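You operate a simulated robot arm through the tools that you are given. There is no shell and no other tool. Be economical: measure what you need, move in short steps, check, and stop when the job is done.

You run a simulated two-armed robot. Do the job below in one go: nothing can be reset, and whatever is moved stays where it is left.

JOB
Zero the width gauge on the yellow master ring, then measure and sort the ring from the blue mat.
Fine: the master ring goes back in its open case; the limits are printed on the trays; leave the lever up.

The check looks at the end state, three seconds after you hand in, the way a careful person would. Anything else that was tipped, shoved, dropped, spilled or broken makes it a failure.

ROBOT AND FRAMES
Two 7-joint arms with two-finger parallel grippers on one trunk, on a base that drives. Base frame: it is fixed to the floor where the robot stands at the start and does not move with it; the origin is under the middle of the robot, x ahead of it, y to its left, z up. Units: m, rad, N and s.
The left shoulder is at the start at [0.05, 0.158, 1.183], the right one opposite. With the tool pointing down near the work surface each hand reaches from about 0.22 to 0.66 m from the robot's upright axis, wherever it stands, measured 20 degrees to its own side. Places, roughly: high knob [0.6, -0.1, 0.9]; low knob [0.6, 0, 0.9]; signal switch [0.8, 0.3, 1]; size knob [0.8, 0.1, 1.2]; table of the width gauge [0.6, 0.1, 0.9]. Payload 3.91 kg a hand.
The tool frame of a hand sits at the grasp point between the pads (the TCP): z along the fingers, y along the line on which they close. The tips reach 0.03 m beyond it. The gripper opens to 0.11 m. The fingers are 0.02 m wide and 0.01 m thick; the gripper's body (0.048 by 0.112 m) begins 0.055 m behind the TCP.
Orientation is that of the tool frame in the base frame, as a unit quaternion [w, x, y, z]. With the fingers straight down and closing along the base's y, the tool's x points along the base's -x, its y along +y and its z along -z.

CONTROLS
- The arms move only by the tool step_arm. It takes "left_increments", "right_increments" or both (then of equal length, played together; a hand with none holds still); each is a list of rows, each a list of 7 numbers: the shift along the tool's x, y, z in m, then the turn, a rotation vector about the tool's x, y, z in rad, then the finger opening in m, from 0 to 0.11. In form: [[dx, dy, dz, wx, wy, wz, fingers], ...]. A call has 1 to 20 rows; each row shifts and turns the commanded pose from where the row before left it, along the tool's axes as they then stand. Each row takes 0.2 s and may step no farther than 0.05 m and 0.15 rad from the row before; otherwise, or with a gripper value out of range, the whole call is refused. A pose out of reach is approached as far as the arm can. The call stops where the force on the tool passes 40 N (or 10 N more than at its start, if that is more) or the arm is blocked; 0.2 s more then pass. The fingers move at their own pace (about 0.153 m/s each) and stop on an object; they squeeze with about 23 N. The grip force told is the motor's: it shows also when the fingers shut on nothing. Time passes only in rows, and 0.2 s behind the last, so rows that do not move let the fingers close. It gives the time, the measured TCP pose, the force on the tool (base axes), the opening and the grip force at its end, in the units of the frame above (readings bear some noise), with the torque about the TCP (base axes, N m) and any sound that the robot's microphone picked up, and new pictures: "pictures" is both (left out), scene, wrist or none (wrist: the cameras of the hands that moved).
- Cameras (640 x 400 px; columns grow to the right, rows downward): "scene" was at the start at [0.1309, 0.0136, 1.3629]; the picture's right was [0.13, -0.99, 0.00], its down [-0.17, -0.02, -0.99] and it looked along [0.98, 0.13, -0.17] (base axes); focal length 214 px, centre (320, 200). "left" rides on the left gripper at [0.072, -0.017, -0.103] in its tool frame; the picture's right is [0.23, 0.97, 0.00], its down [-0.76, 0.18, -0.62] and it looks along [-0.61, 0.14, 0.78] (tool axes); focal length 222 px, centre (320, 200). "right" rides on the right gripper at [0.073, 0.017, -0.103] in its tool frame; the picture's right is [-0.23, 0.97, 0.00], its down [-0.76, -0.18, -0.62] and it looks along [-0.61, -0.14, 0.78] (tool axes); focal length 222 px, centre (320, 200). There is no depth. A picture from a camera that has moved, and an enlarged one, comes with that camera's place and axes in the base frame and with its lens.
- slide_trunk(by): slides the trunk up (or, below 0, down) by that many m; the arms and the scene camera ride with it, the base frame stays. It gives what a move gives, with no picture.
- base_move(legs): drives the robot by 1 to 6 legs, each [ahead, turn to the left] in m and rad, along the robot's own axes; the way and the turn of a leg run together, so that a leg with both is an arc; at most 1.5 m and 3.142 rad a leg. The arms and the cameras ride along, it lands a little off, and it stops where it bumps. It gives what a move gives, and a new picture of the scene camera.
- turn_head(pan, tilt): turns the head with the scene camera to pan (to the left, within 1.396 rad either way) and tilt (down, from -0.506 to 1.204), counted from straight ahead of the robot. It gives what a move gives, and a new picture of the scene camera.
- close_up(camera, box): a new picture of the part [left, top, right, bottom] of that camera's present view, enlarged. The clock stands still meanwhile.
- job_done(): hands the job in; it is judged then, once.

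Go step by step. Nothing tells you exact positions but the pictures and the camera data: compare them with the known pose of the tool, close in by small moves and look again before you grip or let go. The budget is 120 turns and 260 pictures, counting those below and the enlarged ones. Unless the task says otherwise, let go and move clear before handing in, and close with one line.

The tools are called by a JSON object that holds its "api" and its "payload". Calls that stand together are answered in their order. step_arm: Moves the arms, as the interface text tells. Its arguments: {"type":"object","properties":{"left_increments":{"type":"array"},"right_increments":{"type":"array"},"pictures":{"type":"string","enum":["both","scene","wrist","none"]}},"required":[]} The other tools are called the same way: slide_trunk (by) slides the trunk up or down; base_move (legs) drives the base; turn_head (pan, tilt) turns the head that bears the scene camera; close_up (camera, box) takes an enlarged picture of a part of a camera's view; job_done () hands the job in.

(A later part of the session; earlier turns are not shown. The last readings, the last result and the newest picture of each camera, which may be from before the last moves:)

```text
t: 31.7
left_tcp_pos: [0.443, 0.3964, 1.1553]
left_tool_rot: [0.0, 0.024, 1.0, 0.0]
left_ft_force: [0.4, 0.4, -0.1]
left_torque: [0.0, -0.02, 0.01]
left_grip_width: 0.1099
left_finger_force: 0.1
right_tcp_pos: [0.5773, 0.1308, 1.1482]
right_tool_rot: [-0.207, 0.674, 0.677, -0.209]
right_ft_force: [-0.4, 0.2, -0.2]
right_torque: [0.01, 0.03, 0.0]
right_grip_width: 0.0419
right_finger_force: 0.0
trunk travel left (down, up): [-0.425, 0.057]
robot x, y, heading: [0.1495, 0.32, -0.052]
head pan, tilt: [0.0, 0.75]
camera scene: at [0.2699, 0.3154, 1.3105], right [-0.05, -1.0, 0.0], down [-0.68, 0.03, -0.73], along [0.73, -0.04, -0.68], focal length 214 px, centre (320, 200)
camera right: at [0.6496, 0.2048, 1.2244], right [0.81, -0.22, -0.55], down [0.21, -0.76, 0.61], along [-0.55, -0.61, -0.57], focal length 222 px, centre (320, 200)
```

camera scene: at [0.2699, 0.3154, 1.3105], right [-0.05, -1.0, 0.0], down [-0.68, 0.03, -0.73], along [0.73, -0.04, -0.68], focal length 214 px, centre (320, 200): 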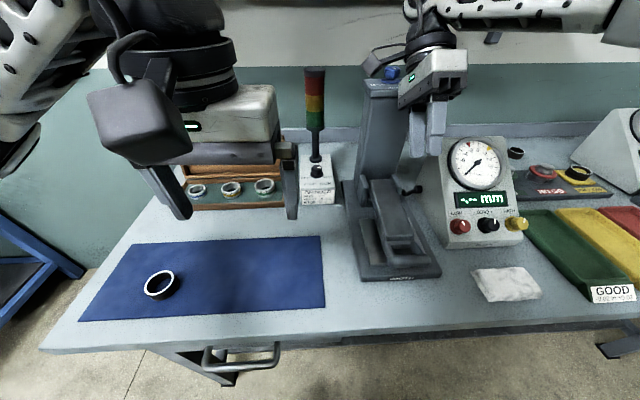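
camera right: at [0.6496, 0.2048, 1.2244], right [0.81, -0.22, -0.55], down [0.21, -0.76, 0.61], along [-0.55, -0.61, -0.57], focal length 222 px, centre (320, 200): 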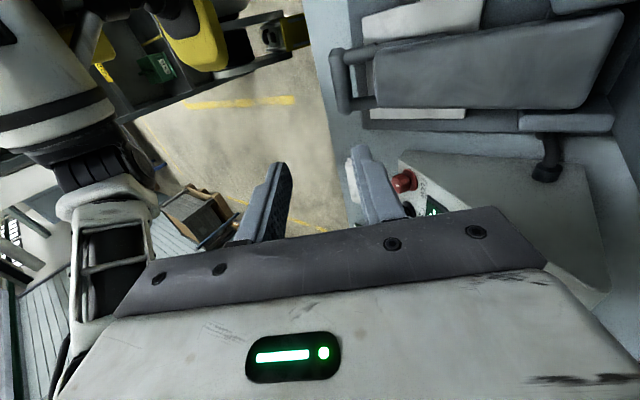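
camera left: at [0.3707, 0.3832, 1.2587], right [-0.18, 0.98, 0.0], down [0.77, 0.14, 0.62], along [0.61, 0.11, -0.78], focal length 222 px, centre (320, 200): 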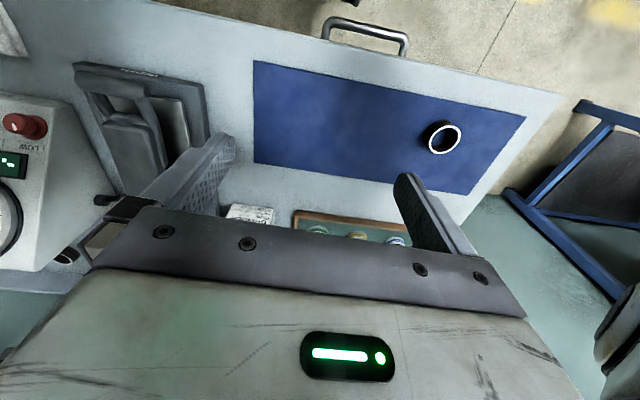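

The lever fell back down by itself: it must be swung further, nearly vertical, to stay up. With the hand kept vertical this should be feasible, since the hinge is near (0.71, 0.944) with radius 0.23. I right the hand and take the bar again.

{"api": "step_arm", "payload": {"right_increments": [[0, 0, 0, -0.15, 0, 0, 0.045], [0, 0, 0, -0.15, 0, 0, 0.045], [0, 0, 0, -0.15, 0, 0, 0.045], [0, 0, 0, -0.15, 0, 0, 0.045], [0.003, -0.048, 0, 0, 0, 0, 0.045], [0, -0.047, 0, 0, 0, 0, 0.045], [0, 0, 0.045, 0, 0, 0, 0.045], [0, 0, 0.045, 0, 0, 0, 0.045], [0, 0, 0.045, 0, 0, 0, 0.045], [0, 0, 0.035, 0, 0, 0, 0.045], [0, 0, 0.03, 0, 0, 0, 0.045], [0, 0, 0, 0, 0, 0, 0.0], [0, 0, 0, 0, 0, 0, 0.0]], "pictures": "wrist"}}

```text
t: 34.5
left_tcp_pos: [0.4387, 0.397, 1.1569]
left_tool_rot: [0.002, 0.024, 1.0, 0.0]
left_ft_force: [1.0, 0.1, 0.6]
left_torque: [0.05, -0.02, 0.03]
left_grip_width: 0.1103
left_finger_force: 0.0
right_tcp_pos: [0.4792, 0.1351, 0.9469]
right_tool_rot: [-0.001, 0.705, 0.71, -0.002]
right_ft_force: [-24.2, -2.9, -1.1]
right_torque: [-0.32, -0.1, -0.08]
right_grip_width: 0.0239
right_finger_force: 44.6
trunk travel left (down, up): [-0.425, 0.057]
robot x, y, heading: [0.1453, 0.318, -0.051]
head pan, tilt: [0.0, 0.75]
camera right: at [0.4964, 0.208, 1.0503], right [0.98, -0.22, 0.0], down [-0.17, -0.76, 0.62], along [-0.14, -0.61, -0.78], focal length 222 px, centre (320, 200)
```

right: 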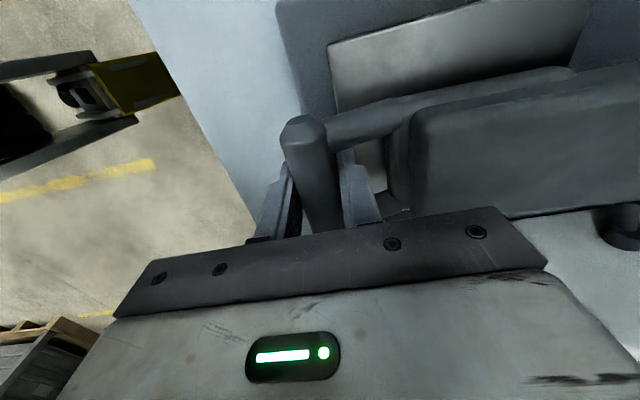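

Gripped. I lift along the arc, hand vertical.

{"api": "step_arm", "payload": {"right_increments": [[0, -0.004, 0, 0, 0, 0, 0.0], [0, 0.0012, -0.0231, 0, 0, 0, 0.0], [0, 0.0035, -0.0228, 0, 0, 0, 0.0], [0, 0.0057, -0.0224, 0, 0, 0, 0.0], [0, 0.0079, -0.0217, 0, 0, 0, 0.0], [0, 0.01, -0.0208, 0, 0, 0, 0.0], [0, 0.0121, -0.0197, 0, 0, 0, 0.0], [0, 0.014, -0.0184, 0, 0, 0, 0.0], [0, 0.0157, -0.0169, 0, 0, 0, 0.0], [0, 0.0174, -0.0152, 0, 0, 0, 0.0]], "pictures": "both"}}

```text
t: 36.7
left_tcp_pos: [0.4423, 0.396, 1.1566]
left_tool_rot: [0.0, 0.024, 1.0, 0.002]
left_ft_force: [-0.3, 0.2, -1.5]
left_torque: [0.02, -0.01, 0.0]
left_grip_width: 0.1101
left_finger_force: 0.0
right_tcp_pos: [0.5638, 0.1346, 1.1299]
right_tool_rot: [0.001, 0.706, 0.708, 0.001]
right_ft_force: [-1.8, -5.9, -0.8]
right_torque: [-0.26, 0.25, 0.16]
right_grip_width: 0.0234
right_finger_force: 44.9
trunk travel left (down, up): [-0.425, 0.057]
robot x, y, heading: [0.1498, 0.3191, -0.052]
head pan, tilt: [0.0, 0.75]
camera scene: at [0.2697, 0.314, 1.3105], right [-0.05, -1.0, 0.0], down [-0.68, 0.04, -0.73], along [0.73, -0.04, -0.68], focal length 214 px, centre (320, 200)
camera right: at [0.5814, 0.2084, 1.2335], right [0.97, -0.23, 0.0], down [-0.18, -0.76, 0.62], along [-0.14, -0.61, -0.78], focal length 222 px, centre (320, 200)
```

scene: 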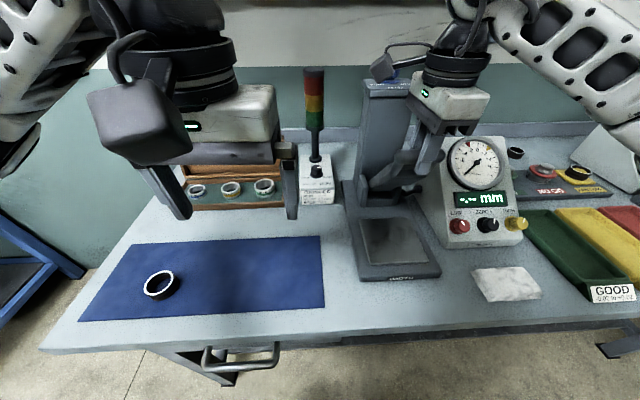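
right: 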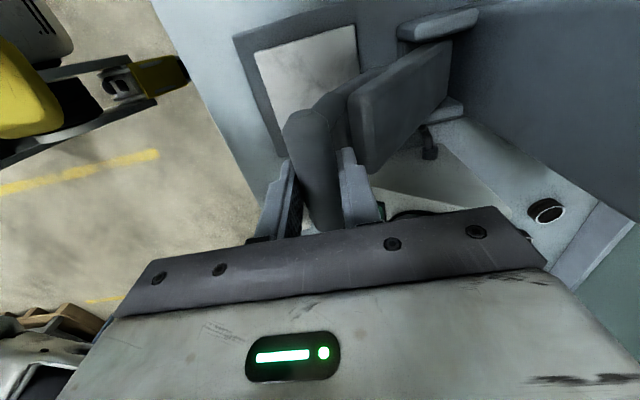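

Smooth. I keep going toward vertical until a stop is felt.

{"api": "step_arm", "payload": {"right_increments": [[0, 0.0188, -0.0134, 0, 0, 0, 0.0], [0, 0.02, -0.0115, 0, 0, 0, 0.0], [0, 0.0211, -0.0094, 0, 0, 0, 0.0], [0, 0.0109, -0.004, 0, 0, 0, 0.0], [0, 0.011, -0.0033, 0, 0, 0, 0.0], [0, 0.0112, -0.003, 0, 0, 0, 0.0]], "pictures": "both"}}

```text
t: 38.1
left_tcp_pos: [0.442, 0.3973, 1.1564]
left_tool_rot: [0.001, 0.024, 1.0, 0.0]
left_ft_force: [0.0, 0.7, 0.5]
left_torque: [-0.02, -0.03, -0.02]
left_grip_width: 0.1101
left_finger_force: 0.1
right_tcp_pos: [0.6571, 0.1359, 1.1716]
right_tool_rot: [-0.001, 0.704, 0.71, -0.001]
right_ft_force: [-11.2, 4.0, -10.7]
right_torque: [0.76, 0.11, -0.23]
right_grip_width: 0.0233
right_finger_force: 44.7
trunk travel left (down, up): [-0.425, 0.057]
robot x, y, heading: [0.1516, 0.3253, -0.05]
head pan, tilt: [0.0, 0.75]
camera scene: at [0.269, 0.3153, 1.3104], right [-0.05, -1.0, 0.0], down [-0.68, 0.03, -0.73], along [0.73, -0.04, -0.68], focal length 214 px, centre (320, 200)
camera right: at [0.6737, 0.2092, 1.2754], right [0.98, -0.22, 0.0], down [-0.17, -0.76, 0.62], along [-0.14, -0.61, -0.78], focal length 222 px, centre (320, 200)
```

scene: 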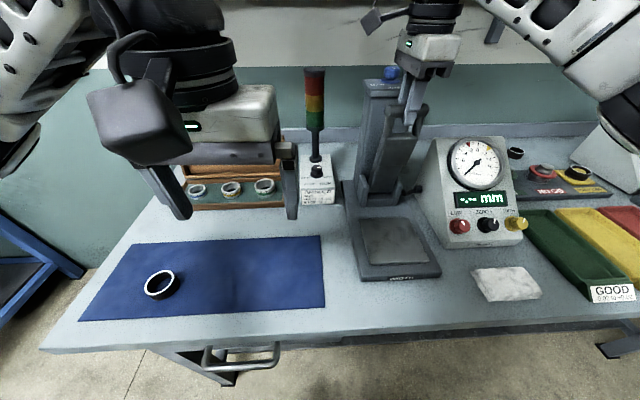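
right: 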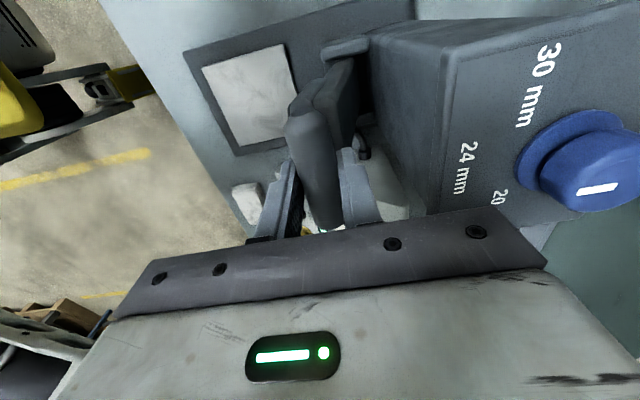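

{"api": "step_arm", "payload": {"right_increments": [[0, 0.011, -0.002, 0, 0, 0, 0.0], [0, 0.008, -0.001, 0, 0, 0, 0.0]], "pictures": "wrist"}}

{"api": "close_up", "payload": {"camera": "right", "box": [430, 20, 640, 240]}}

```text
t: 38.4
left_tcp_pos: [0.4421, 0.396, 1.1568]
left_tool_rot: [0.001, 0.024, 1.0, 0.0]
left_ft_force: [0.3, -0.2, -0.1]
left_torque: [0.01, 0.02, -0.02]
left_grip_width: 0.1101
left_finger_force: 0.0
right_tcp_pos: [0.6581, 0.1358, 1.1727]
right_tool_rot: [-0.005, 0.704, 0.711, -0.008]
right_ft_force: [-13.2, 0.3, -1.3]
right_torque: [0.4, 0.49, -0.42]
right_grip_width: 0.0234
right_finger_force: 44.9
trunk travel left (down, up): [-0.425, 0.057]
robot x, y, heading: [0.1457, 0.3208, -0.056]
head pan, tilt: [0.0, 0.75]
stopped in row 1 (right hand): the force on the tool passed its limit at 49 N (the readings are from after the stop); the commanded pose is now the measured one
camera right: at [0.6756, 0.2097, 1.2748], right [0.98, -0.22, -0.02], down [-0.16, -0.76, 0.63], along [-0.15, -0.61, -0.78], focal length 222 px, centre (320, 200)
```

right: 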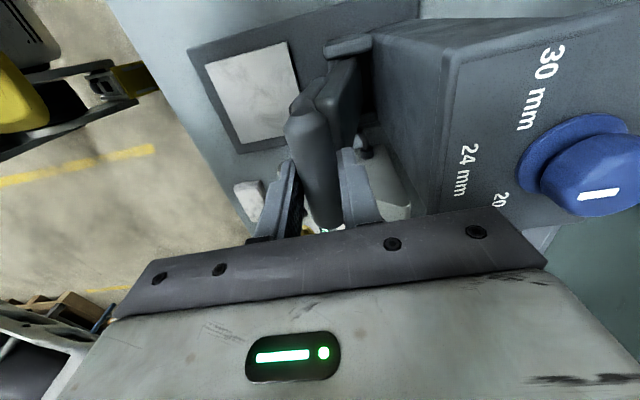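

```text
1.82 times, centred on (535, 130) of right
camera zoom: at [0.6756, 0.2097, 1.2748], right [0.98, -0.22, -0.02], down [-0.16, -0.76, 0.63], along [-0.15, -0.61, -0.78], focal length 404 px, centre (-71, 327)
```

zoom: 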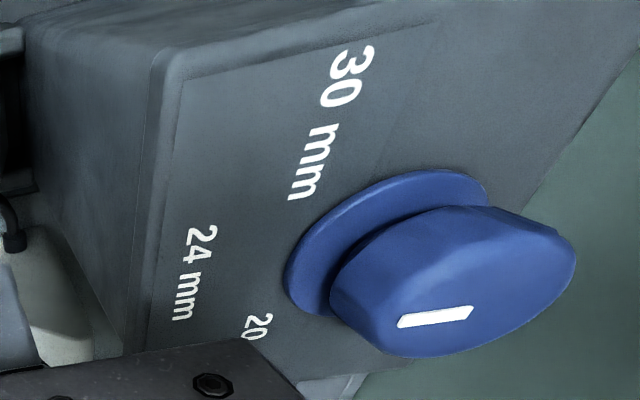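

The size knob points to 24 mm, and the lever has met its stop at about 77°. I relax the push and let go carefully.

{"api": "step_arm", "payload": {"right_increments": [[0, 0, 0, 0, 0, 0, 0.03], [0, 0, 0, 0, 0, 0, 0.042], [0, 0, -0.02, 0, 0, 0, 0.042], [0, 0, -0.03, 0, 0, 0, 0.042], [0, 0, -0.03, 0, 0, 0, 0.042], [0, 0, 0, 0, 0, 0, 0.042]], "pictures": "both"}}

```text
t: 39.8
left_tcp_pos: [0.4417, 0.3968, 1.1569]
left_tool_rot: [0.0, 0.024, 1.0, 0.0]
left_ft_force: [-0.3, 0.9, -0.6]
left_torque: [-0.02, 0.02, 0.04]
left_grip_width: 0.1101
left_finger_force: 0.1
right_tcp_pos: [0.6612, 0.137, 1.2543]
right_tool_rot: [-0.005, 0.704, 0.711, -0.008]
right_ft_force: [-0.6, -0.5, -0.7]
right_torque: [0.02, 0.01, -0.03]
right_grip_width: 0.0424
right_finger_force: 0.2
trunk travel left (down, up): [-0.425, 0.057]
robot x, y, heading: [0.1457, 0.3226, -0.046]
head pan, tilt: [0.0, 0.75]
camera scene: at [0.2698, 0.3149, 1.3105], right [-0.05, -1.0, 0.0], down [-0.68, 0.04, -0.73], along [0.73, -0.04, -0.68], focal length 214 px, centre (320, 200)
camera right: at [0.6799, 0.21, 1.3567], right [0.98, -0.22, -0.02], down [-0.16, -0.76, 0.63], along [-0.15, -0.61, -0.78], focal length 222 px, centre (320, 200)
```

scene: 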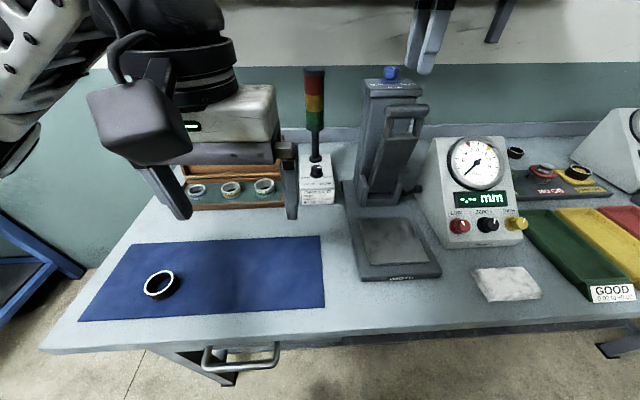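
right: 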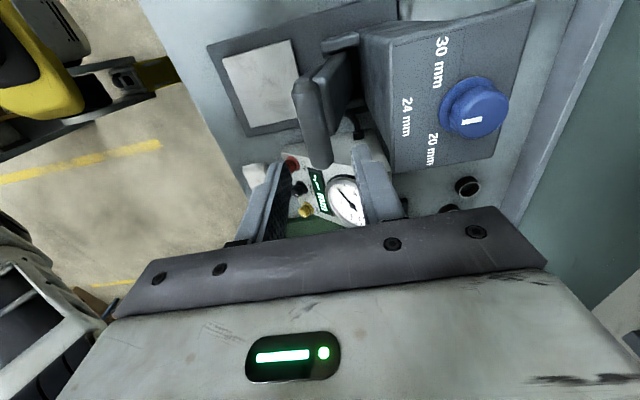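

The lever stays up and the table is clear. I draw the right hand back and drive a little nearer so the left hand can reach the case (yellow ring at about (0.767, 0.555, 0.90)).

{"api": "step_arm", "payload": {"right_increments": [[0, -0.045, 0, 0, 0, 0, 0.05], [0, -0.045, 0, 0, 0, 0, 0.05], [-0.02, -0.045, 0, 0, 0, 0, 0.05], [-0.02, -0.045, 0, 0, 0, 0, 0.05], [-0.04, 0, 0, 0, 0, 0, 0.05]], "pictures": "none"}}

{"api": "base_move", "payload": {"legs": [[0.06, 0.05]]}}

{"api": "close_up", "payload": {"camera": "scene", "box": [310, 60, 480, 300]}}

```text
t: 41.0
left_tcp_pos: [0.4428, 0.3967, 1.1569]
left_tool_rot: [-0.001, 0.024, 1.0, 0.0]
left_ft_force: [0.2, -0.2, -0.4]
left_torque: [0.02, 0.0, 0.01]
left_grip_width: 0.11
left_finger_force: 0.0
right_tcp_pos: [0.4798, 0.053, 1.2544]
right_tool_rot: [-0.005, 0.704, 0.711, -0.007]
right_ft_force: [0.3, -0.1, 0.4]
right_torque: [-0.02, -0.03, -0.01]
right_grip_width: 0.0502
right_finger_force: 0.1
trunk travel left (down, up): [-0.425, 0.057]
robot x, y, heading: [0.1497, 0.3194, -0.051]
head pan, tilt: [0.0, 0.75]
```

```text
t: 42.0
left_tcp_pos: [0.4993, 0.4079, 1.1557]
left_tool_rot: [0.0, 0.001, 1.0, 0.001]
left_ft_force: [0.5, 0.3, -0.3]
left_torque: [-0.02, 0.0, 0.01]
left_grip_width: 0.1098
left_finger_force: 0.1
right_tcp_pos: [0.553, 0.0702, 1.2542]
right_tool_rot: [-0.005, 0.687, 0.727, -0.008]
right_ft_force: [1.4, 0.1, 0.2]
right_torque: [-0.02, 0.02, -0.01]
right_grip_width: 0.0499
right_finger_force: 0.0
trunk travel left (down, up): [-0.425, 0.057]
robot x, y, heading: [0.2066, 0.3198, -0.002]
head pan, tilt: [0.0, 0.75]
camera scene: at [0.3307, 0.3197, 1.3104], right [0.0, -1.0, 0.0], down [-0.68, 0.0, -0.73], along [0.73, 0.0, -0.68], focal length 214 px, centre (320, 200)
```

scene: 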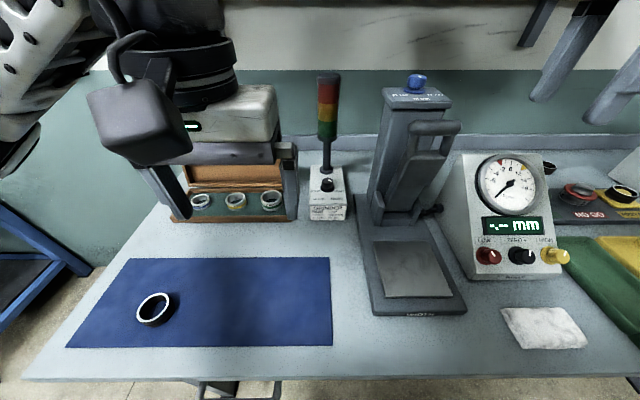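

```text
1.67 times, centred on (395, 180) of scene
camera zoom: at [0.3307, 0.3197, 1.3104], right [0.0, -1.0, 0.0], down [-0.68, 0.0, -0.73], along [0.73, 0.0, -0.68], focal length 358 px, centre (195, 233)
```

zoom: 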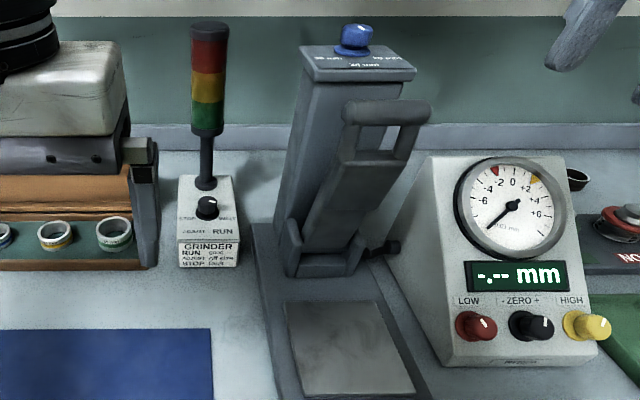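

The robot is now straight and nearer. I move the left hand above the yellow master ring.

{"api": "step_arm", "payload": {"left_increments": [[-0.036, 0.021, 0.008, 0, 0, 0, 0.09], [-0.036, 0.021, 0.008, 0, 0, 0, 0.09], [-0.036, 0.021, 0.008, 0, 0, 0, 0.09], [-0.036, 0.021, 0.008, 0, 0, 0, 0.09], [-0.036, 0.021, 0.008, 0, 0, 0, 0.09], [-0.036, 0.021, 0.008, 0, 0, 0, 0.09], [-0.036, 0.021, 0.008, 0, 0, 0, 0.09]]}}

```text
t: 43.6
left_tcp_pos: [0.7511, 0.5565, 1.0995]
left_tool_rot: [0.0, 0.0, 1.0, 0.0]
left_ft_force: [-0.5, 0.1, -0.3]
left_torque: [-0.03, 0.02, 0.0]
left_grip_width: 0.0898
left_finger_force: 0.1
right_tcp_pos: [0.5537, 0.0705, 1.253]
right_tool_rot: [-0.004, 0.686, 0.728, -0.008]
right_ft_force: [0.8, 0.3, 0.7]
right_torque: [0.02, -0.01, -0.01]
right_grip_width: 0.0503
right_finger_force: 0.0
trunk travel left (down, up): [-0.425, 0.057]
robot x, y, heading: [0.207, 0.3148, -0.004]
head pan, tilt: [0.0, 0.75]
camera scene: at [0.3302, 0.3195, 1.3104], right [0.0, -1.0, 0.0], down [-0.68, 0.0, -0.73], along [0.73, 0.0, -0.68], focal length 214 px, centre (320, 200)
camera left: at [0.6791, 0.5389, 1.2006], right [-0.23, 0.97, 0.0], down [0.76, 0.18, 0.62], along [0.61, 0.14, -0.78], focal length 222 px, centre (320, 200)
```

scene: 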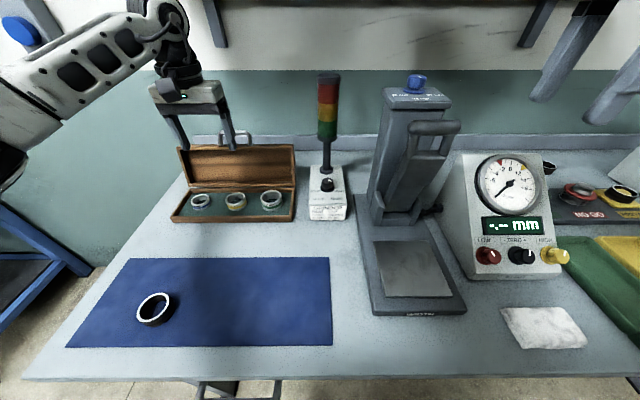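
left: 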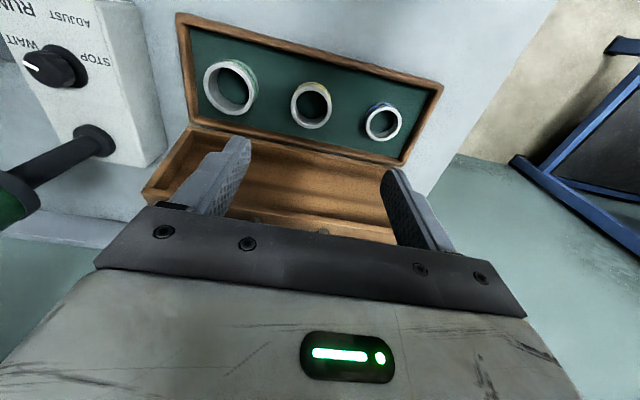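

The ring's centre is about (0.758, 0.546). I go down partway and check.

{"api": "step_arm", "payload": {"left_increments": [[-0.007, -0.01, 0.035, 0, 0, 0, 0.085], [0, 0, 0.04, 0, 0, 0, 0.085], [0, 0, 0.03, 0, 0, 0, 0.085], [0, 0, 0, 0, 0, 0, 0.085]], "pictures": "both"}}

```text
t: 44.6
left_tcp_pos: [0.7591, 0.5463, 0.9955]
left_tool_rot: [0.001, 0.0, 1.0, 0.0]
left_ft_force: [-0.4, 0.4, 0.4]
left_torque: [0.05, -0.02, 0.03]
left_grip_width: 0.0852
left_finger_force: 0.0
right_tcp_pos: [0.5533, 0.0693, 1.2546]
right_tool_rot: [-0.004, 0.686, 0.728, -0.007]
right_ft_force: [-0.1, 0.1, 0.4]
right_torque: [-0.01, -0.02, 0.01]
right_grip_width: 0.0502
right_finger_force: 0.0
trunk travel left (down, up): [-0.425, 0.057]
robot x, y, heading: [0.2088, 0.3149, -0.0]
head pan, tilt: [0.0, 0.75]
camera scene: at [0.3296, 0.3195, 1.3105], right [0.0, -1.0, 0.0], down [-0.68, 0.0, -0.73], along [0.73, 0.0, -0.68], focal length 214 px, centre (320, 200)
camera left: at [0.6865, 0.529, 1.0982], right [-0.23, 0.97, 0.0], down [0.76, 0.18, 0.62], along [0.61, 0.14, -0.78], focal length 222 px, centre (320, 200)
```

scene: 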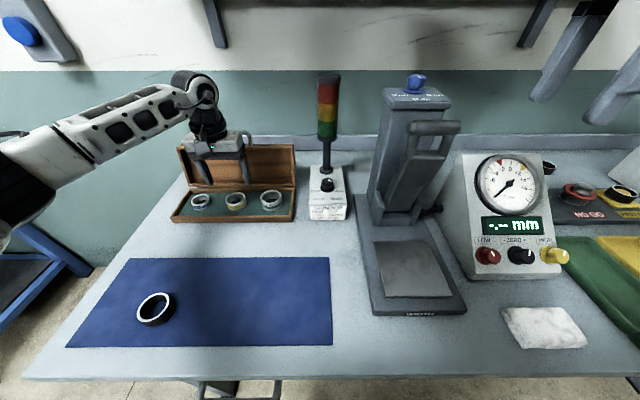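
left: 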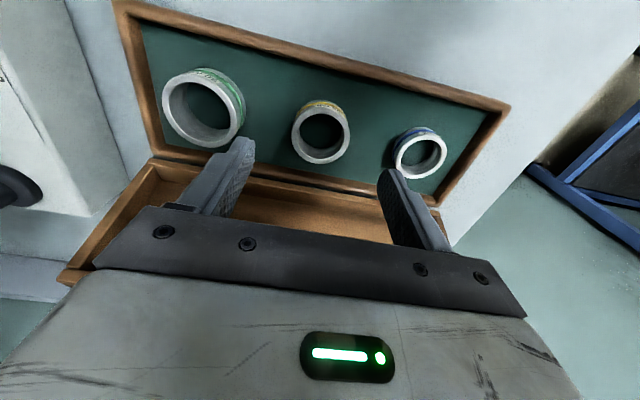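

The ring lies right under the hand, its rim at z ≈ 0.918. I go down and grip.

{"api": "step_arm", "payload": {"left_increments": [[0, 0, 0.025, 0, 0, 0, 0.075], [0, 0, 0.025, 0, 0, 0, 0.075], [0, 0, 0.015, 0, 0, 0, 0.075], [0, 0, 0, 0, 0, 0, 0.075]], "pictures": "wrist"}}

{"api": "close_up", "payload": {"camera": "scene", "box": [160, 130, 310, 230]}}

```text
t: 45.6
left_tcp_pos: [0.7582, 0.5477, 0.9293]
left_tool_rot: [0.001, 0.0, 1.0, -0.001]
left_ft_force: [0.3, -0.5, -0.1]
left_torque: [0.0, -0.01, -0.02]
left_grip_width: 0.0749
left_finger_force: 0.1
right_tcp_pos: [0.5527, 0.0691, 1.2539]
right_tool_rot: [-0.004, 0.686, 0.728, -0.007]
right_ft_force: [0.2, -0.4, -0.5]
right_torque: [-0.01, 0.02, -0.02]
right_grip_width: 0.05
right_finger_force: 0.1
trunk travel left (down, up): [-0.425, 0.057]
robot x, y, heading: [0.2112, 0.3168, -0.008]
head pan, tilt: [0.0, 0.75]
camera left: at [0.686, 0.5303, 1.0318], right [-0.23, 0.97, 0.0], down [0.76, 0.18, 0.62], along [0.61, 0.14, -0.78], focal length 222 px, centre (320, 200)
```

left: 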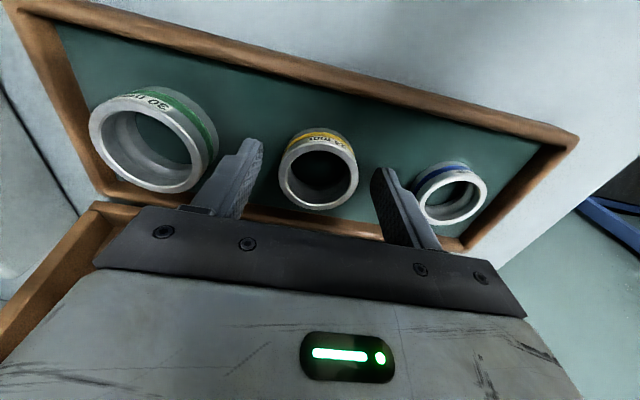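

```text
4.00 times, centred on (235, 180) of scene
camera zoom: at [0.3297, 0.3195, 1.3105], right [0.0, -1.0, 0.0], down [-0.68, 0.0, -0.73], along [0.73, 0.0, -0.68], focal length 858 px, centre (660, 280)
```

zoom: 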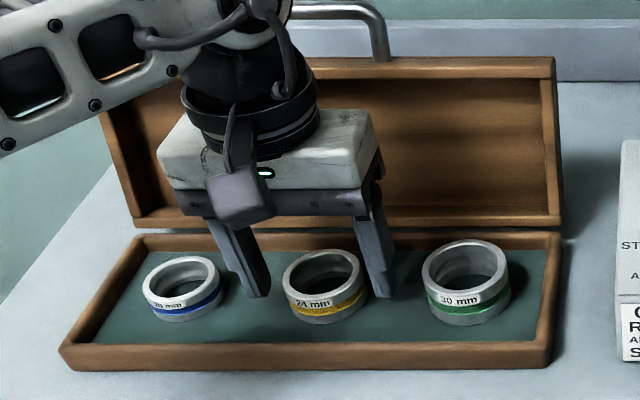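

The fingers straddle the ring. I shift back a few mm and close on it.

{"api": "step_arm", "payload": {"left_increments": [[0.004, 0, 0.003, 0, 0, 0, 0.075], [0, 0, 0, 0, 0, 0, 0.055], [0, 0, 0, 0, 0, 0, 0.045], [0, 0, 0, 0, 0, 0, 0.04], [0, 0, 0, 0, 0, 0, 0.04]], "pictures": "wrist"}}

```text
t: 46.8
left_tcp_pos: [0.7541, 0.5468, 0.9272]
left_tool_rot: [0.001, -0.001, 1.0, 0.0]
left_ft_force: [0.4, -0.9, 0.2]
left_torque: [-0.05, -0.04, -0.01]
left_grip_width: 0.0513
left_finger_force: 22.7
right_tcp_pos: [0.5532, 0.0695, 1.2534]
right_tool_rot: [-0.004, 0.686, 0.728, -0.008]
right_ft_force: [-0.1, 0.2, 0.3]
right_torque: [-0.05, 0.0, 0.0]
right_grip_width: 0.0502
right_finger_force: 0.0
trunk travel left (down, up): [-0.425, 0.057]
robot x, y, heading: [0.2071, 0.3192, -0.003]
head pan, tilt: [0.0, 0.75]
camera left: at [0.6821, 0.5294, 1.0292], right [-0.23, 0.97, 0.0], down [0.76, 0.18, 0.62], along [0.61, 0.14, -0.78], focal length 222 px, centre (320, 200)
```

left: 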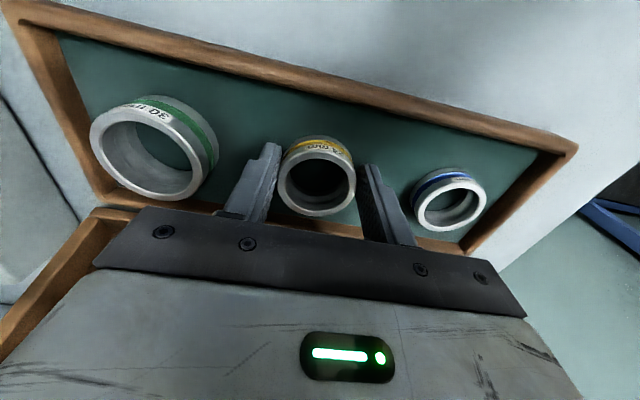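

Gripped at 51 mm diameter. I lift the master, clear the right hand aside, and carry the ring over the gauge table.

{"api": "step_arm", "payload": {"left_increments": [[0, 0, -0.03, 0, 0, 0, 0.04], [0, 0, -0.04, 0, 0, 0, 0.04], [0, 0, -0.04, 0, 0, 0, 0.04], [0, 0, -0.04, 0, 0, 0, 0.04], [0, 0, -0.04, 0, 0, 0, 0.04], [0.02, -0.041, 0, 0, 0, 0, 0.04], [0.02, -0.041, 0, 0, 0, 0, 0.04], [0.02, -0.041, 0, 0, 0, 0, 0.04], [0.02, -0.041, 0, 0, 0, 0, 0.04], [0.02, -0.041, 0, 0, 0, 0, 0.04]], "right_increments": [[-0.04, 0, 0, 0, 0, 0, 0.05], [-0.04, 0, 0, 0, 0, 0, 0.05], [-0.04, 0, 0, 0, 0, 0, 0.05], [-0.04, 0, 0, 0, 0, 0, 0.05], [-0.04, 0, 0, 0, 0, 0, 0.05], [0, 0, 0, 0, 0, 0, 0.05], [0, 0, 0, 0, 0, 0, 0.05], [0, 0, 0, 0, 0, 0, 0.05], [0, 0, 0, 0, 0, 0, 0.05], [0, 0, 0, 0, 0, 0, 0.05]], "pictures": "scene"}}

```text
t: 49.0
left_tcp_pos: [0.6519, 0.3428, 1.1181]
left_tool_rot: [0.0, -0.001, 1.0, 0.001]
left_ft_force: [0.7, -0.8, -1.8]
left_torque: [-0.03, 0.01, -0.01]
left_grip_width: 0.0513
left_finger_force: 23.1
right_tcp_pos: [0.5645, -0.1319, 1.255]
right_tool_rot: [-0.005, 0.685, 0.728, -0.006]
right_ft_force: [1.1, -0.6, 0.1]
right_torque: [0.0, 0.03, -0.01]
right_grip_width: 0.0501
right_finger_force: 0.0
trunk travel left (down, up): [-0.425, 0.057]
robot x, y, heading: [0.2085, 0.3192, -0.003]
head pan, tilt: [0.0, 0.75]
camera scene: at [0.3296, 0.3187, 1.3105], right [0.0, -1.0, 0.0], down [-0.68, 0.0, -0.73], along [0.73, 0.0, -0.68], focal length 214 px, centre (320, 200)
```

scene: 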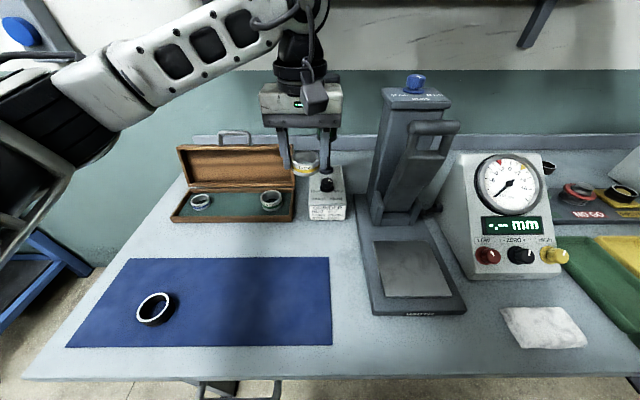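

{"api": "step_arm", "payload": {"left_increments": [[0.0178, -0.0418, 0, 0, 0, 0, 0.04], [0.0178, -0.0418, 0, 0, 0, 0, 0.04], [0.0178, -0.0418, 0, 0, 0, 0, 0.04], [0.0178, -0.0418, 0, 0, 0, 0, 0.04], [0.0178, -0.0418, 0, 0, 0, 0, 0.04], [0, 0, 0.04, 0, 0, 0, 0.04], [0, 0, 0.04, 0, 0, 0, 0.04], [0, 0, 0.04, 0, 0, 0, 0.04], [0, 0, 0.03, 0, 0, 0, 0.04], [0, 0, 0, 0, 0, 0, 0.04]], "pictures": "both"}}

{"api": "close_up", "payload": {"camera": "scene", "box": [340, 180, 500, 320]}}

```text
t: 51.2
left_tcp_pos: [0.5645, 0.1328, 0.9675]
left_tool_rot: [0.0, 0.0, 1.0, 0.0]
left_ft_force: [0.6, 0.0, -1.9]
left_torque: [-0.01, 0.03, 0.01]
left_grip_width: 0.0513
left_finger_force: 23.0
right_tcp_pos: [0.5668, -0.1312, 1.2555]
right_tool_rot: [-0.005, 0.686, 0.728, -0.008]
right_ft_force: [-0.4, 0.2, 0.8]
right_torque: [0.0, 0.01, -0.01]
right_grip_width: 0.0498
right_finger_force: 0.1
trunk travel left (down, up): [-0.425, 0.057]
robot x, y, heading: [0.2047, 0.3169, -0.001]
head pan, tilt: [0.0, 0.75]
camera scene: at [0.3297, 0.3195, 1.3105], right [0.0, -1.0, 0.0], down [-0.68, 0.0, -0.73], along [0.73, 0.0, -0.68], focal length 214 px, centre (320, 200)
camera left: at [0.4939, 0.116, 1.0695], right [-0.23, 0.97, 0.0], down [0.76, 0.18, 0.62], along [0.61, 0.14, -0.78], focal length 222 px, centre (320, 200)
```

scene: 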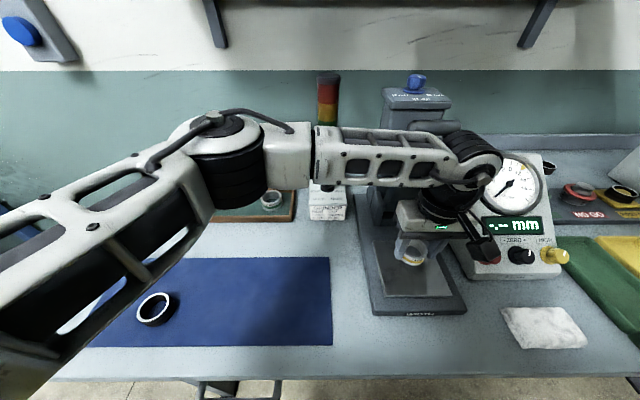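
left: 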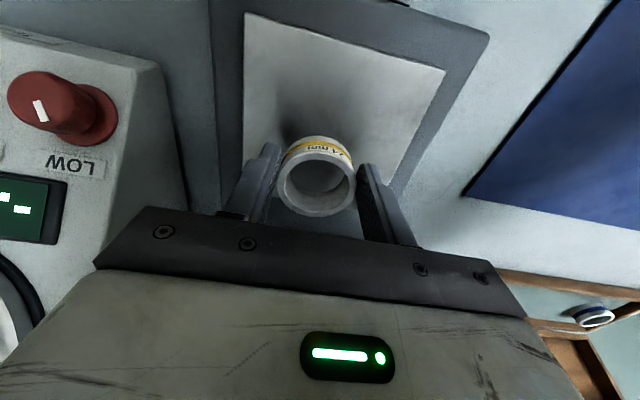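

```text
2.86 times, centred on (420, 250) of scene
camera zoom: at [0.3297, 0.3195, 1.3105], right [0.0, -1.0, 0.0], down [-0.68, 0.0, -0.73], along [0.73, 0.0, -0.68], focal length 613 px, centre (34, 57)
```

zoom: 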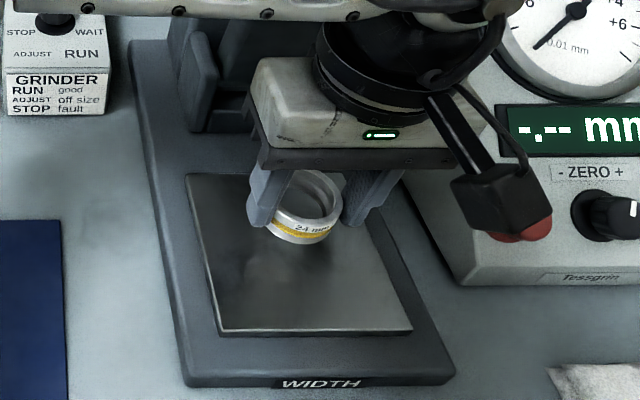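

The ring hangs over the middle of the table. I lower it gently.

{"api": "step_arm", "payload": {"left_increments": [[0, 0, 0.014, 0, 0, 0, 0.04], [0, 0, 0.008, 0, 0, 0, 0.04], [0, 0, 0.003, 0, 0, 0, 0.04], [0, 0, 0, 0, 0, 0, 0.04]], "pictures": "none"}}

{"api": "close_up", "payload": {"camera": "scene", "box": [370, 210, 470, 290]}}

```text
t: 52.2
left_tcp_pos: [0.5636, 0.1331, 0.9433]
left_tool_rot: [0.001, 0.0, 1.0, 0.0]
left_ft_force: [-1.4, 3.4, 25.9]
left_torque: [0.56, 0.15, -0.12]
left_grip_width: 0.0511
left_finger_force: 22.7
right_tcp_pos: [0.5631, -0.1294, 1.2563]
right_tool_rot: [-0.005, 0.686, 0.728, -0.007]
right_ft_force: [-0.7, 0.2, 0.4]
right_torque: [0.0, -0.01, -0.02]
right_grip_width: 0.0501
right_finger_force: 0.1
trunk travel left (down, up): [-0.425, 0.057]
robot x, y, heading: [0.21, 0.32, -0.005]
head pan, tilt: [0.0, 0.75]
```

```text
5.00 times, centred on (420, 250) of scene
camera zoom: at [0.3281, 0.3205, 1.3109], right [0.0, -1.0, 0.0], down [-0.68, 0.0, -0.73], along [0.73, 0.0, -0.68], focal length 1072 px, centre (-180, -50)
```

zoom: 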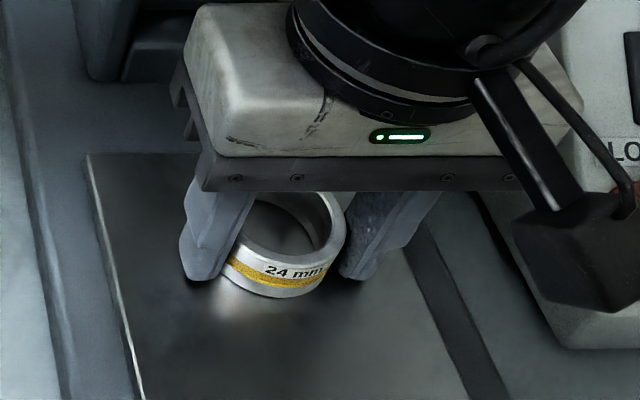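

Contact. I ease off, open and lift the hand away.

{"api": "step_arm", "payload": {"left_increments": [[0, 0, -0.002, 0, 0, 0, 0.04], [0, 0, 0, 0, 0, 0, 0.06], [0, 0, 0, 0, 0, 0, 0.075], [0, 0, -0.02, 0, 0, 0, 0.075], [0, 0, -0.04, 0, 0, 0, 0.075], [0, 0, -0.045, 0, 0, 0, 0.075], [0, 0, -0.045, 0, 0, 0, 0.075], [0.02, 0.045, 0, 0, 0, 0, 0.075], [0.02, 0.045, 0, 0, 0, 0, 0.075], [0, 0.045, 0, 0, 0, 0, 0.075], [0, 0.045, 0, 0, 0, 0, 0.075], [0, 0.045, 0, 0, 0, 0, 0.075], [0, 0.045, 0, 0, 0, 0, 0.075]], "pictures": "scene"}}

{"api": "close_up", "payload": {"camera": "scene", "box": [340, 130, 560, 320]}}

```text
t: 55.0
left_tcp_pos: [0.522, 0.4038, 1.0947]
left_tool_rot: [0.001, 0.001, 1.0, 0.0]
left_ft_force: [-0.6, 0.0, -0.4]
left_torque: [0.0, 0.0, 0.0]
left_grip_width: 0.0749
left_finger_force: 0.2
right_tcp_pos: [0.5655, -0.131, 1.2554]
right_tool_rot: [-0.004, 0.685, 0.728, -0.008]
right_ft_force: [0.8, -0.1, 0.6]
right_torque: [0.02, -0.02, -0.07]
right_grip_width: 0.0499
right_finger_force: 0.2
trunk travel left (down, up): [-0.425, 0.057]
robot x, y, heading: [0.2081, 0.3189, -0.002]
head pan, tilt: [0.0, 0.75]
camera scene: at [0.3296, 0.3204, 1.3105], right [0.0, -1.0, 0.0], down [-0.68, 0.0, -0.73], along [0.73, 0.0, -0.68], focal length 214 px, centre (320, 200)
```

scene: 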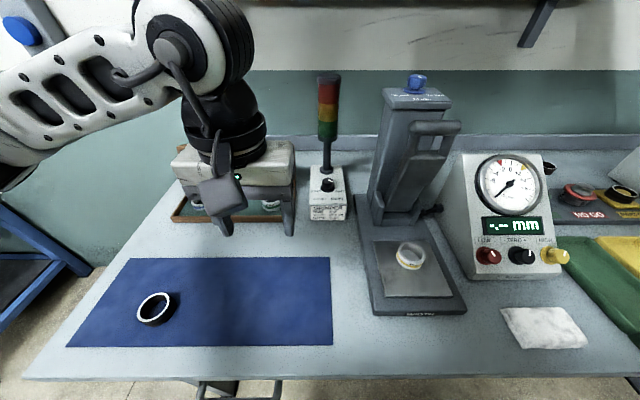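

```text
2.11 times, centred on (450, 225) of scene
camera zoom: at [0.3296, 0.3204, 1.3105], right [0.0, -1.0, 0.0], down [-0.68, 0.0, -0.73], along [0.73, 0.0, -0.68], focal length 452 px, centre (46, 147)
```

zoom: 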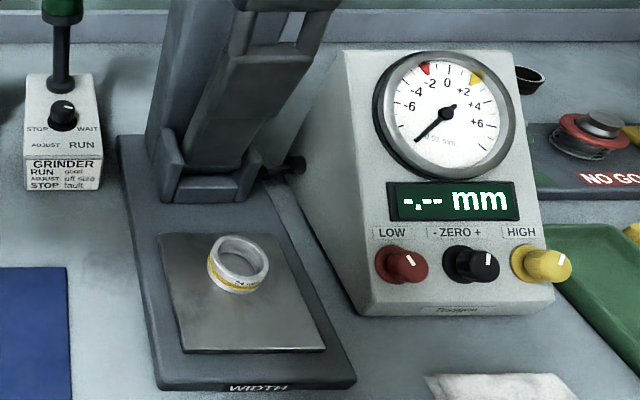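

The master sits on the table. Now the right hand goes back to the lever bar from above.

{"api": "step_arm", "payload": {"right_increments": [[0, 0, 0, 0, 0, 0.059, 0.042], [0.0445, 0.0155, 0, 0, 0, 0, 0.042], [0.0445, 0.0155, 0, 0, 0, 0, 0.042], [0.0445, 0.0155, 0, 0, 0, 0, 0.042], [0.0445, 0.0155, 0, 0, 0, 0, 0.042], [0.0445, 0.0155, 0, 0, 0, 0, 0.042], [0.0445, 0.0155, 0, 0, 0, 0, 0.042], [0, 0, 0, 0, 0, 0, 0.042]], "pictures": "both"}}

```text
t: 56.8
left_tcp_pos: [0.5219, 0.4016, 1.096]
left_tool_rot: [0.001, 0.0, 1.0, 0.0]
left_ft_force: [-0.3, -0.6, -0.1]
left_torque: [0.0, -0.04, 0.01]
left_grip_width: 0.075
left_finger_force: 0.2
right_tcp_pos: [0.6579, 0.1382, 1.2522]
right_tool_rot: [-0.005, 0.707, 0.707, -0.008]
right_ft_force: [-0.6, -0.8, -0.8]
right_torque: [0.0, 0.01, 0.03]
right_grip_width: 0.0421
right_finger_force: 0.0
trunk travel left (down, up): [-0.425, 0.057]
robot x, y, heading: [0.208, 0.3171, -0.005]
head pan, tilt: [0.0, 0.75]
camera scene: at [0.3295, 0.319, 1.3105], right [0.0, -1.0, 0.0], down [-0.68, 0.0, -0.73], along [0.73, 0.0, -0.68], focal length 214 px, centre (320, 200)
camera right: at [0.6769, 0.2116, 1.3546], right [0.97, -0.23, -0.02], down [-0.17, -0.76, 0.63], along [-0.16, -0.61, -0.78], focal length 222 px, centre (320, 200)
```

scene: 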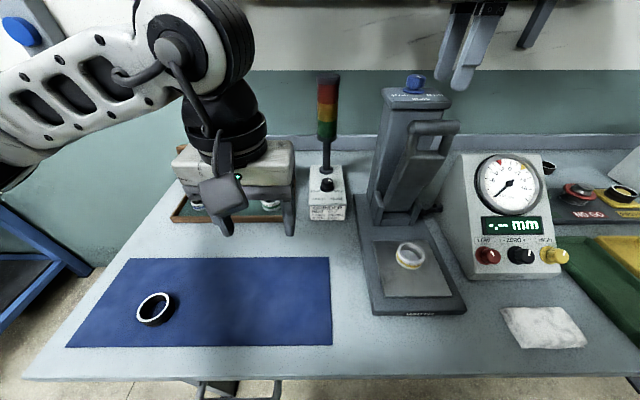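
right: 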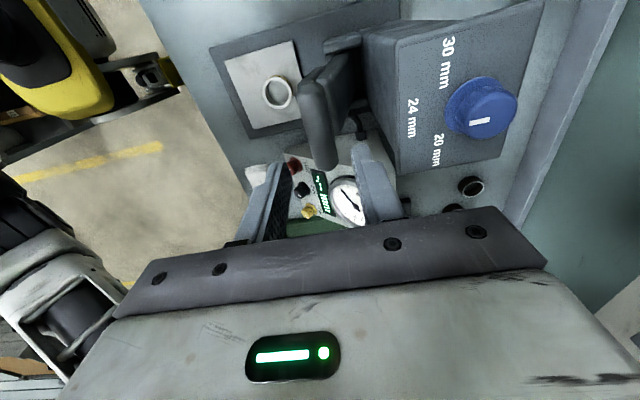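

{"api": "step_arm", "payload": {"right_increments": [[-0.002, 0.003, 0.04, 0, 0, 0, 0.042], [0, 0, 0.038, 0, 0, 0, 0.042], [0, 0, 0, 0, 0, 0, 0.0], [0, 0, 0, 0, 0, 0, 0.0]], "pictures": "wrist"}}

```text
t: 57.8
left_tcp_pos: [0.5217, 0.4028, 1.097]
left_tool_rot: [0.001, 0.0, 1.0, -0.001]
left_ft_force: [0.1, 0.2, 0.2]
left_torque: [0.0, -0.01, -0.01]
left_grip_width: 0.075
left_finger_force: 0.2
right_tcp_pos: [0.6565, 0.1353, 1.1751]
right_tool_rot: [-0.004, 0.707, 0.707, -0.008]
right_ft_force: [-4.7, -1.5, 1.8]
right_torque: [-0.35, 0.01, 0.39]
right_grip_width: 0.0237
right_finger_force: 44.9
trunk travel left (down, up): [-0.425, 0.057]
robot x, y, heading: [0.2068, 0.3215, -0.009]
head pan, tilt: [0.0, 0.75]
camera right: at [0.6757, 0.2077, 1.2775], right [0.97, -0.23, -0.01], down [-0.17, -0.76, 0.63], along [-0.15, -0.61, -0.78], focal length 222 px, centre (320, 200)
```

right: 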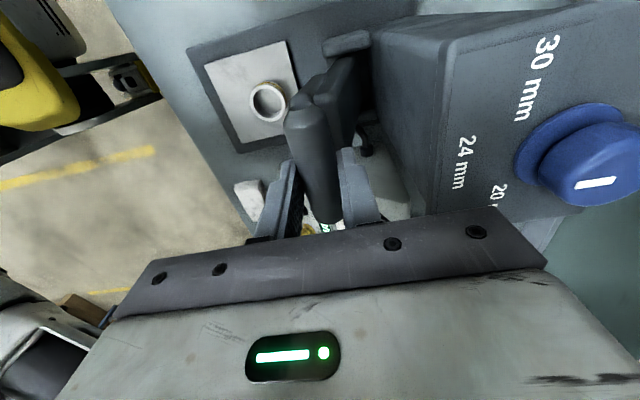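

The bar is held. I swing the lever down along its arc.

{"api": "step_arm", "payload": {"right_increments": [[0, -0.0222, 0.0064, 0, 0, 0, 0.0], [0, -0.0215, 0.0086, 0, 0, 0, 0.0], [0, -0.0205, 0.0107, 0, 0, 0, 0.0], [0, -0.0193, 0.0127, 0, 0, 0, 0.0], [0, -0.018, 0.0145, 0, 0, 0, 0.0], [0, -0.0164, 0.0163, 0, 0, 0, 0.0], [0, -0.0147, 0.0178, 0, 0, 0, 0.0], [0, -0.0129, 0.0192, 0, 0, 0, 0.0], [0, -0.0109, 0.0204, 0, 0, 0, 0.0], [0, -0.0088, 0.0214, 0, 0, 0, 0.0], [0, 0, 0, 0, 0, 0, 0.0]], "pictures": "both"}}

```text
t: 60.2
left_tcp_pos: [0.5223, 0.4028, 1.096]
left_tool_rot: [0.0, 0.0, 1.0, 0.0]
left_ft_force: [0.3, -0.5, 0.0]
left_torque: [0.03, -0.03, -0.01]
left_grip_width: 0.0746
left_finger_force: 0.0
right_tcp_pos: [0.4922, 0.1347, 1.0282]
right_tool_rot: [-0.005, 0.707, 0.707, -0.006]
right_ft_force: [1.5, 2.3, -0.7]
right_torque: [0.31, -0.26, 0.19]
right_grip_width: 0.0235
right_finger_force: 44.9
trunk travel left (down, up): [-0.425, 0.057]
robot x, y, heading: [0.2078, 0.321, -0.002]
head pan, tilt: [0.0, 0.75]
camera scene: at [0.3299, 0.3195, 1.3104], right [0.0, -1.0, 0.0], down [-0.68, 0.0, -0.73], along [0.73, 0.0, -0.68], focal length 214 px, centre (320, 200)
camera right: at [0.5113, 0.207, 1.1317], right [0.97, -0.23, -0.02], down [-0.17, -0.76, 0.63], along [-0.16, -0.61, -0.78], focal length 222 px, centre (320, 200)
```

scene: 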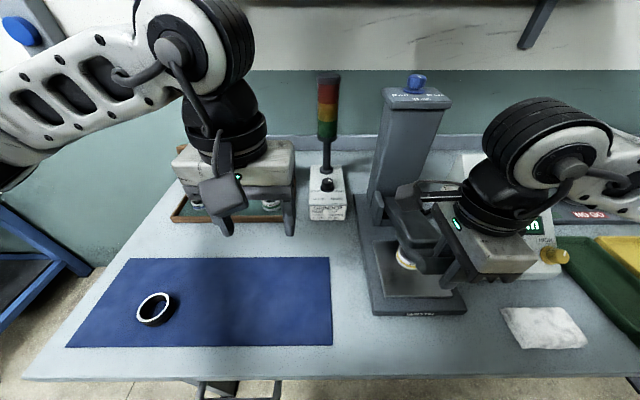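
right: 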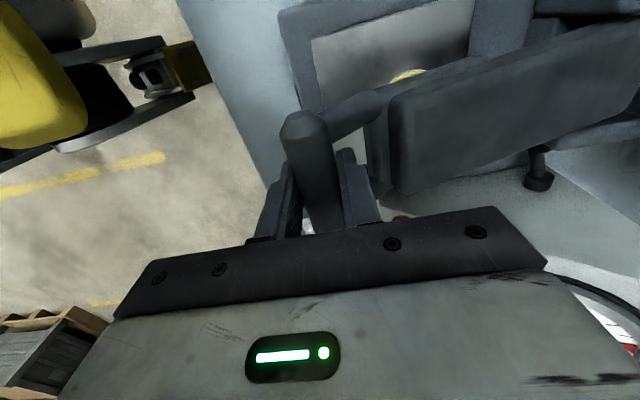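

{"api": "step_arm", "payload": {"right_increments": [[0, -0.0073, 0.0219, 0, 0, 0, 0.0], [0, -0.005, 0.0225, 0, 0, 0, 0.0], [0, -0.0017, 0.0114, 0, 0, 0, 0.0], [0, -0.001, 0.008, 0, 0, 0, 0.0], [0, 0, 0.006, 0, 0, 0, 0.0], [0, 0, 0.006, 0, 0, 0, 0.0], [0, 0, 0, 0, 0, 0, 0.0]], "pictures": "both"}}

```text
t: 61.3
left_tcp_pos: [0.5226, 0.4035, 1.0958]
left_tool_rot: [0.001, -0.002, 1.0, 0.0]
left_ft_force: [0.8, 0.6, 0.1]
left_torque: [0.02, 0.01, -0.04]
left_grip_width: 0.0749
left_finger_force: 0.0
right_tcp_pos: [0.4796, 0.1347, 0.9687]
right_tool_rot: [0.002, 0.708, 0.706, 0.001]
right_ft_force: [-0.6, 1.7, 12.0]
right_torque: [-0.64, -0.19, 0.43]
right_grip_width: 0.0237
right_finger_force: 45.0
trunk travel left (down, up): [-0.425, 0.057]
robot x, y, heading: [0.2084, 0.3189, -0.004]
head pan, tilt: [0.0, 0.75]
stopped in row 5 (right hand): the force on the tool passed its limit at 50 N (the readings are from after the stop); the commanded pose is now the measured one
camera scene: at [0.3295, 0.32, 1.3107], right [0.0, -1.0, 0.0], down [-0.68, 0.0, -0.73], along [0.73, 0.0, -0.68], focal length 214 px, centre (320, 200)
camera right: at [0.4964, 0.2069, 1.0717], right [0.97, -0.23, 0.0], down [-0.18, -0.76, 0.62], along [-0.14, -0.61, -0.78], focal length 222 px, centre (320, 200)
```

scene: 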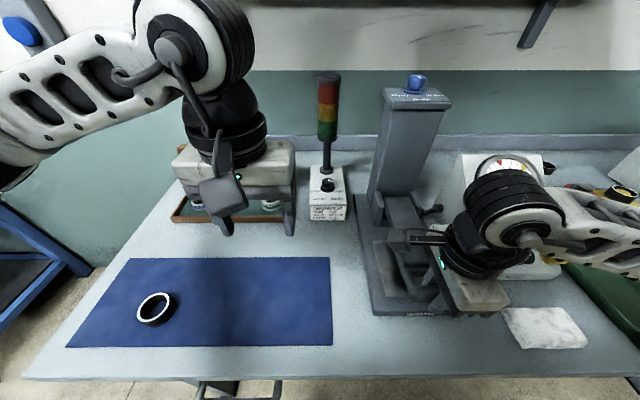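
right: 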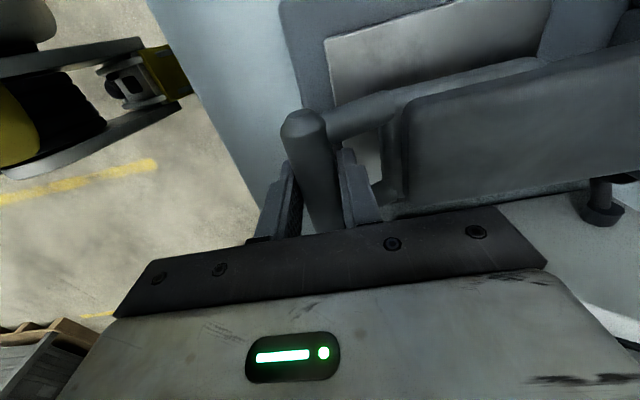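

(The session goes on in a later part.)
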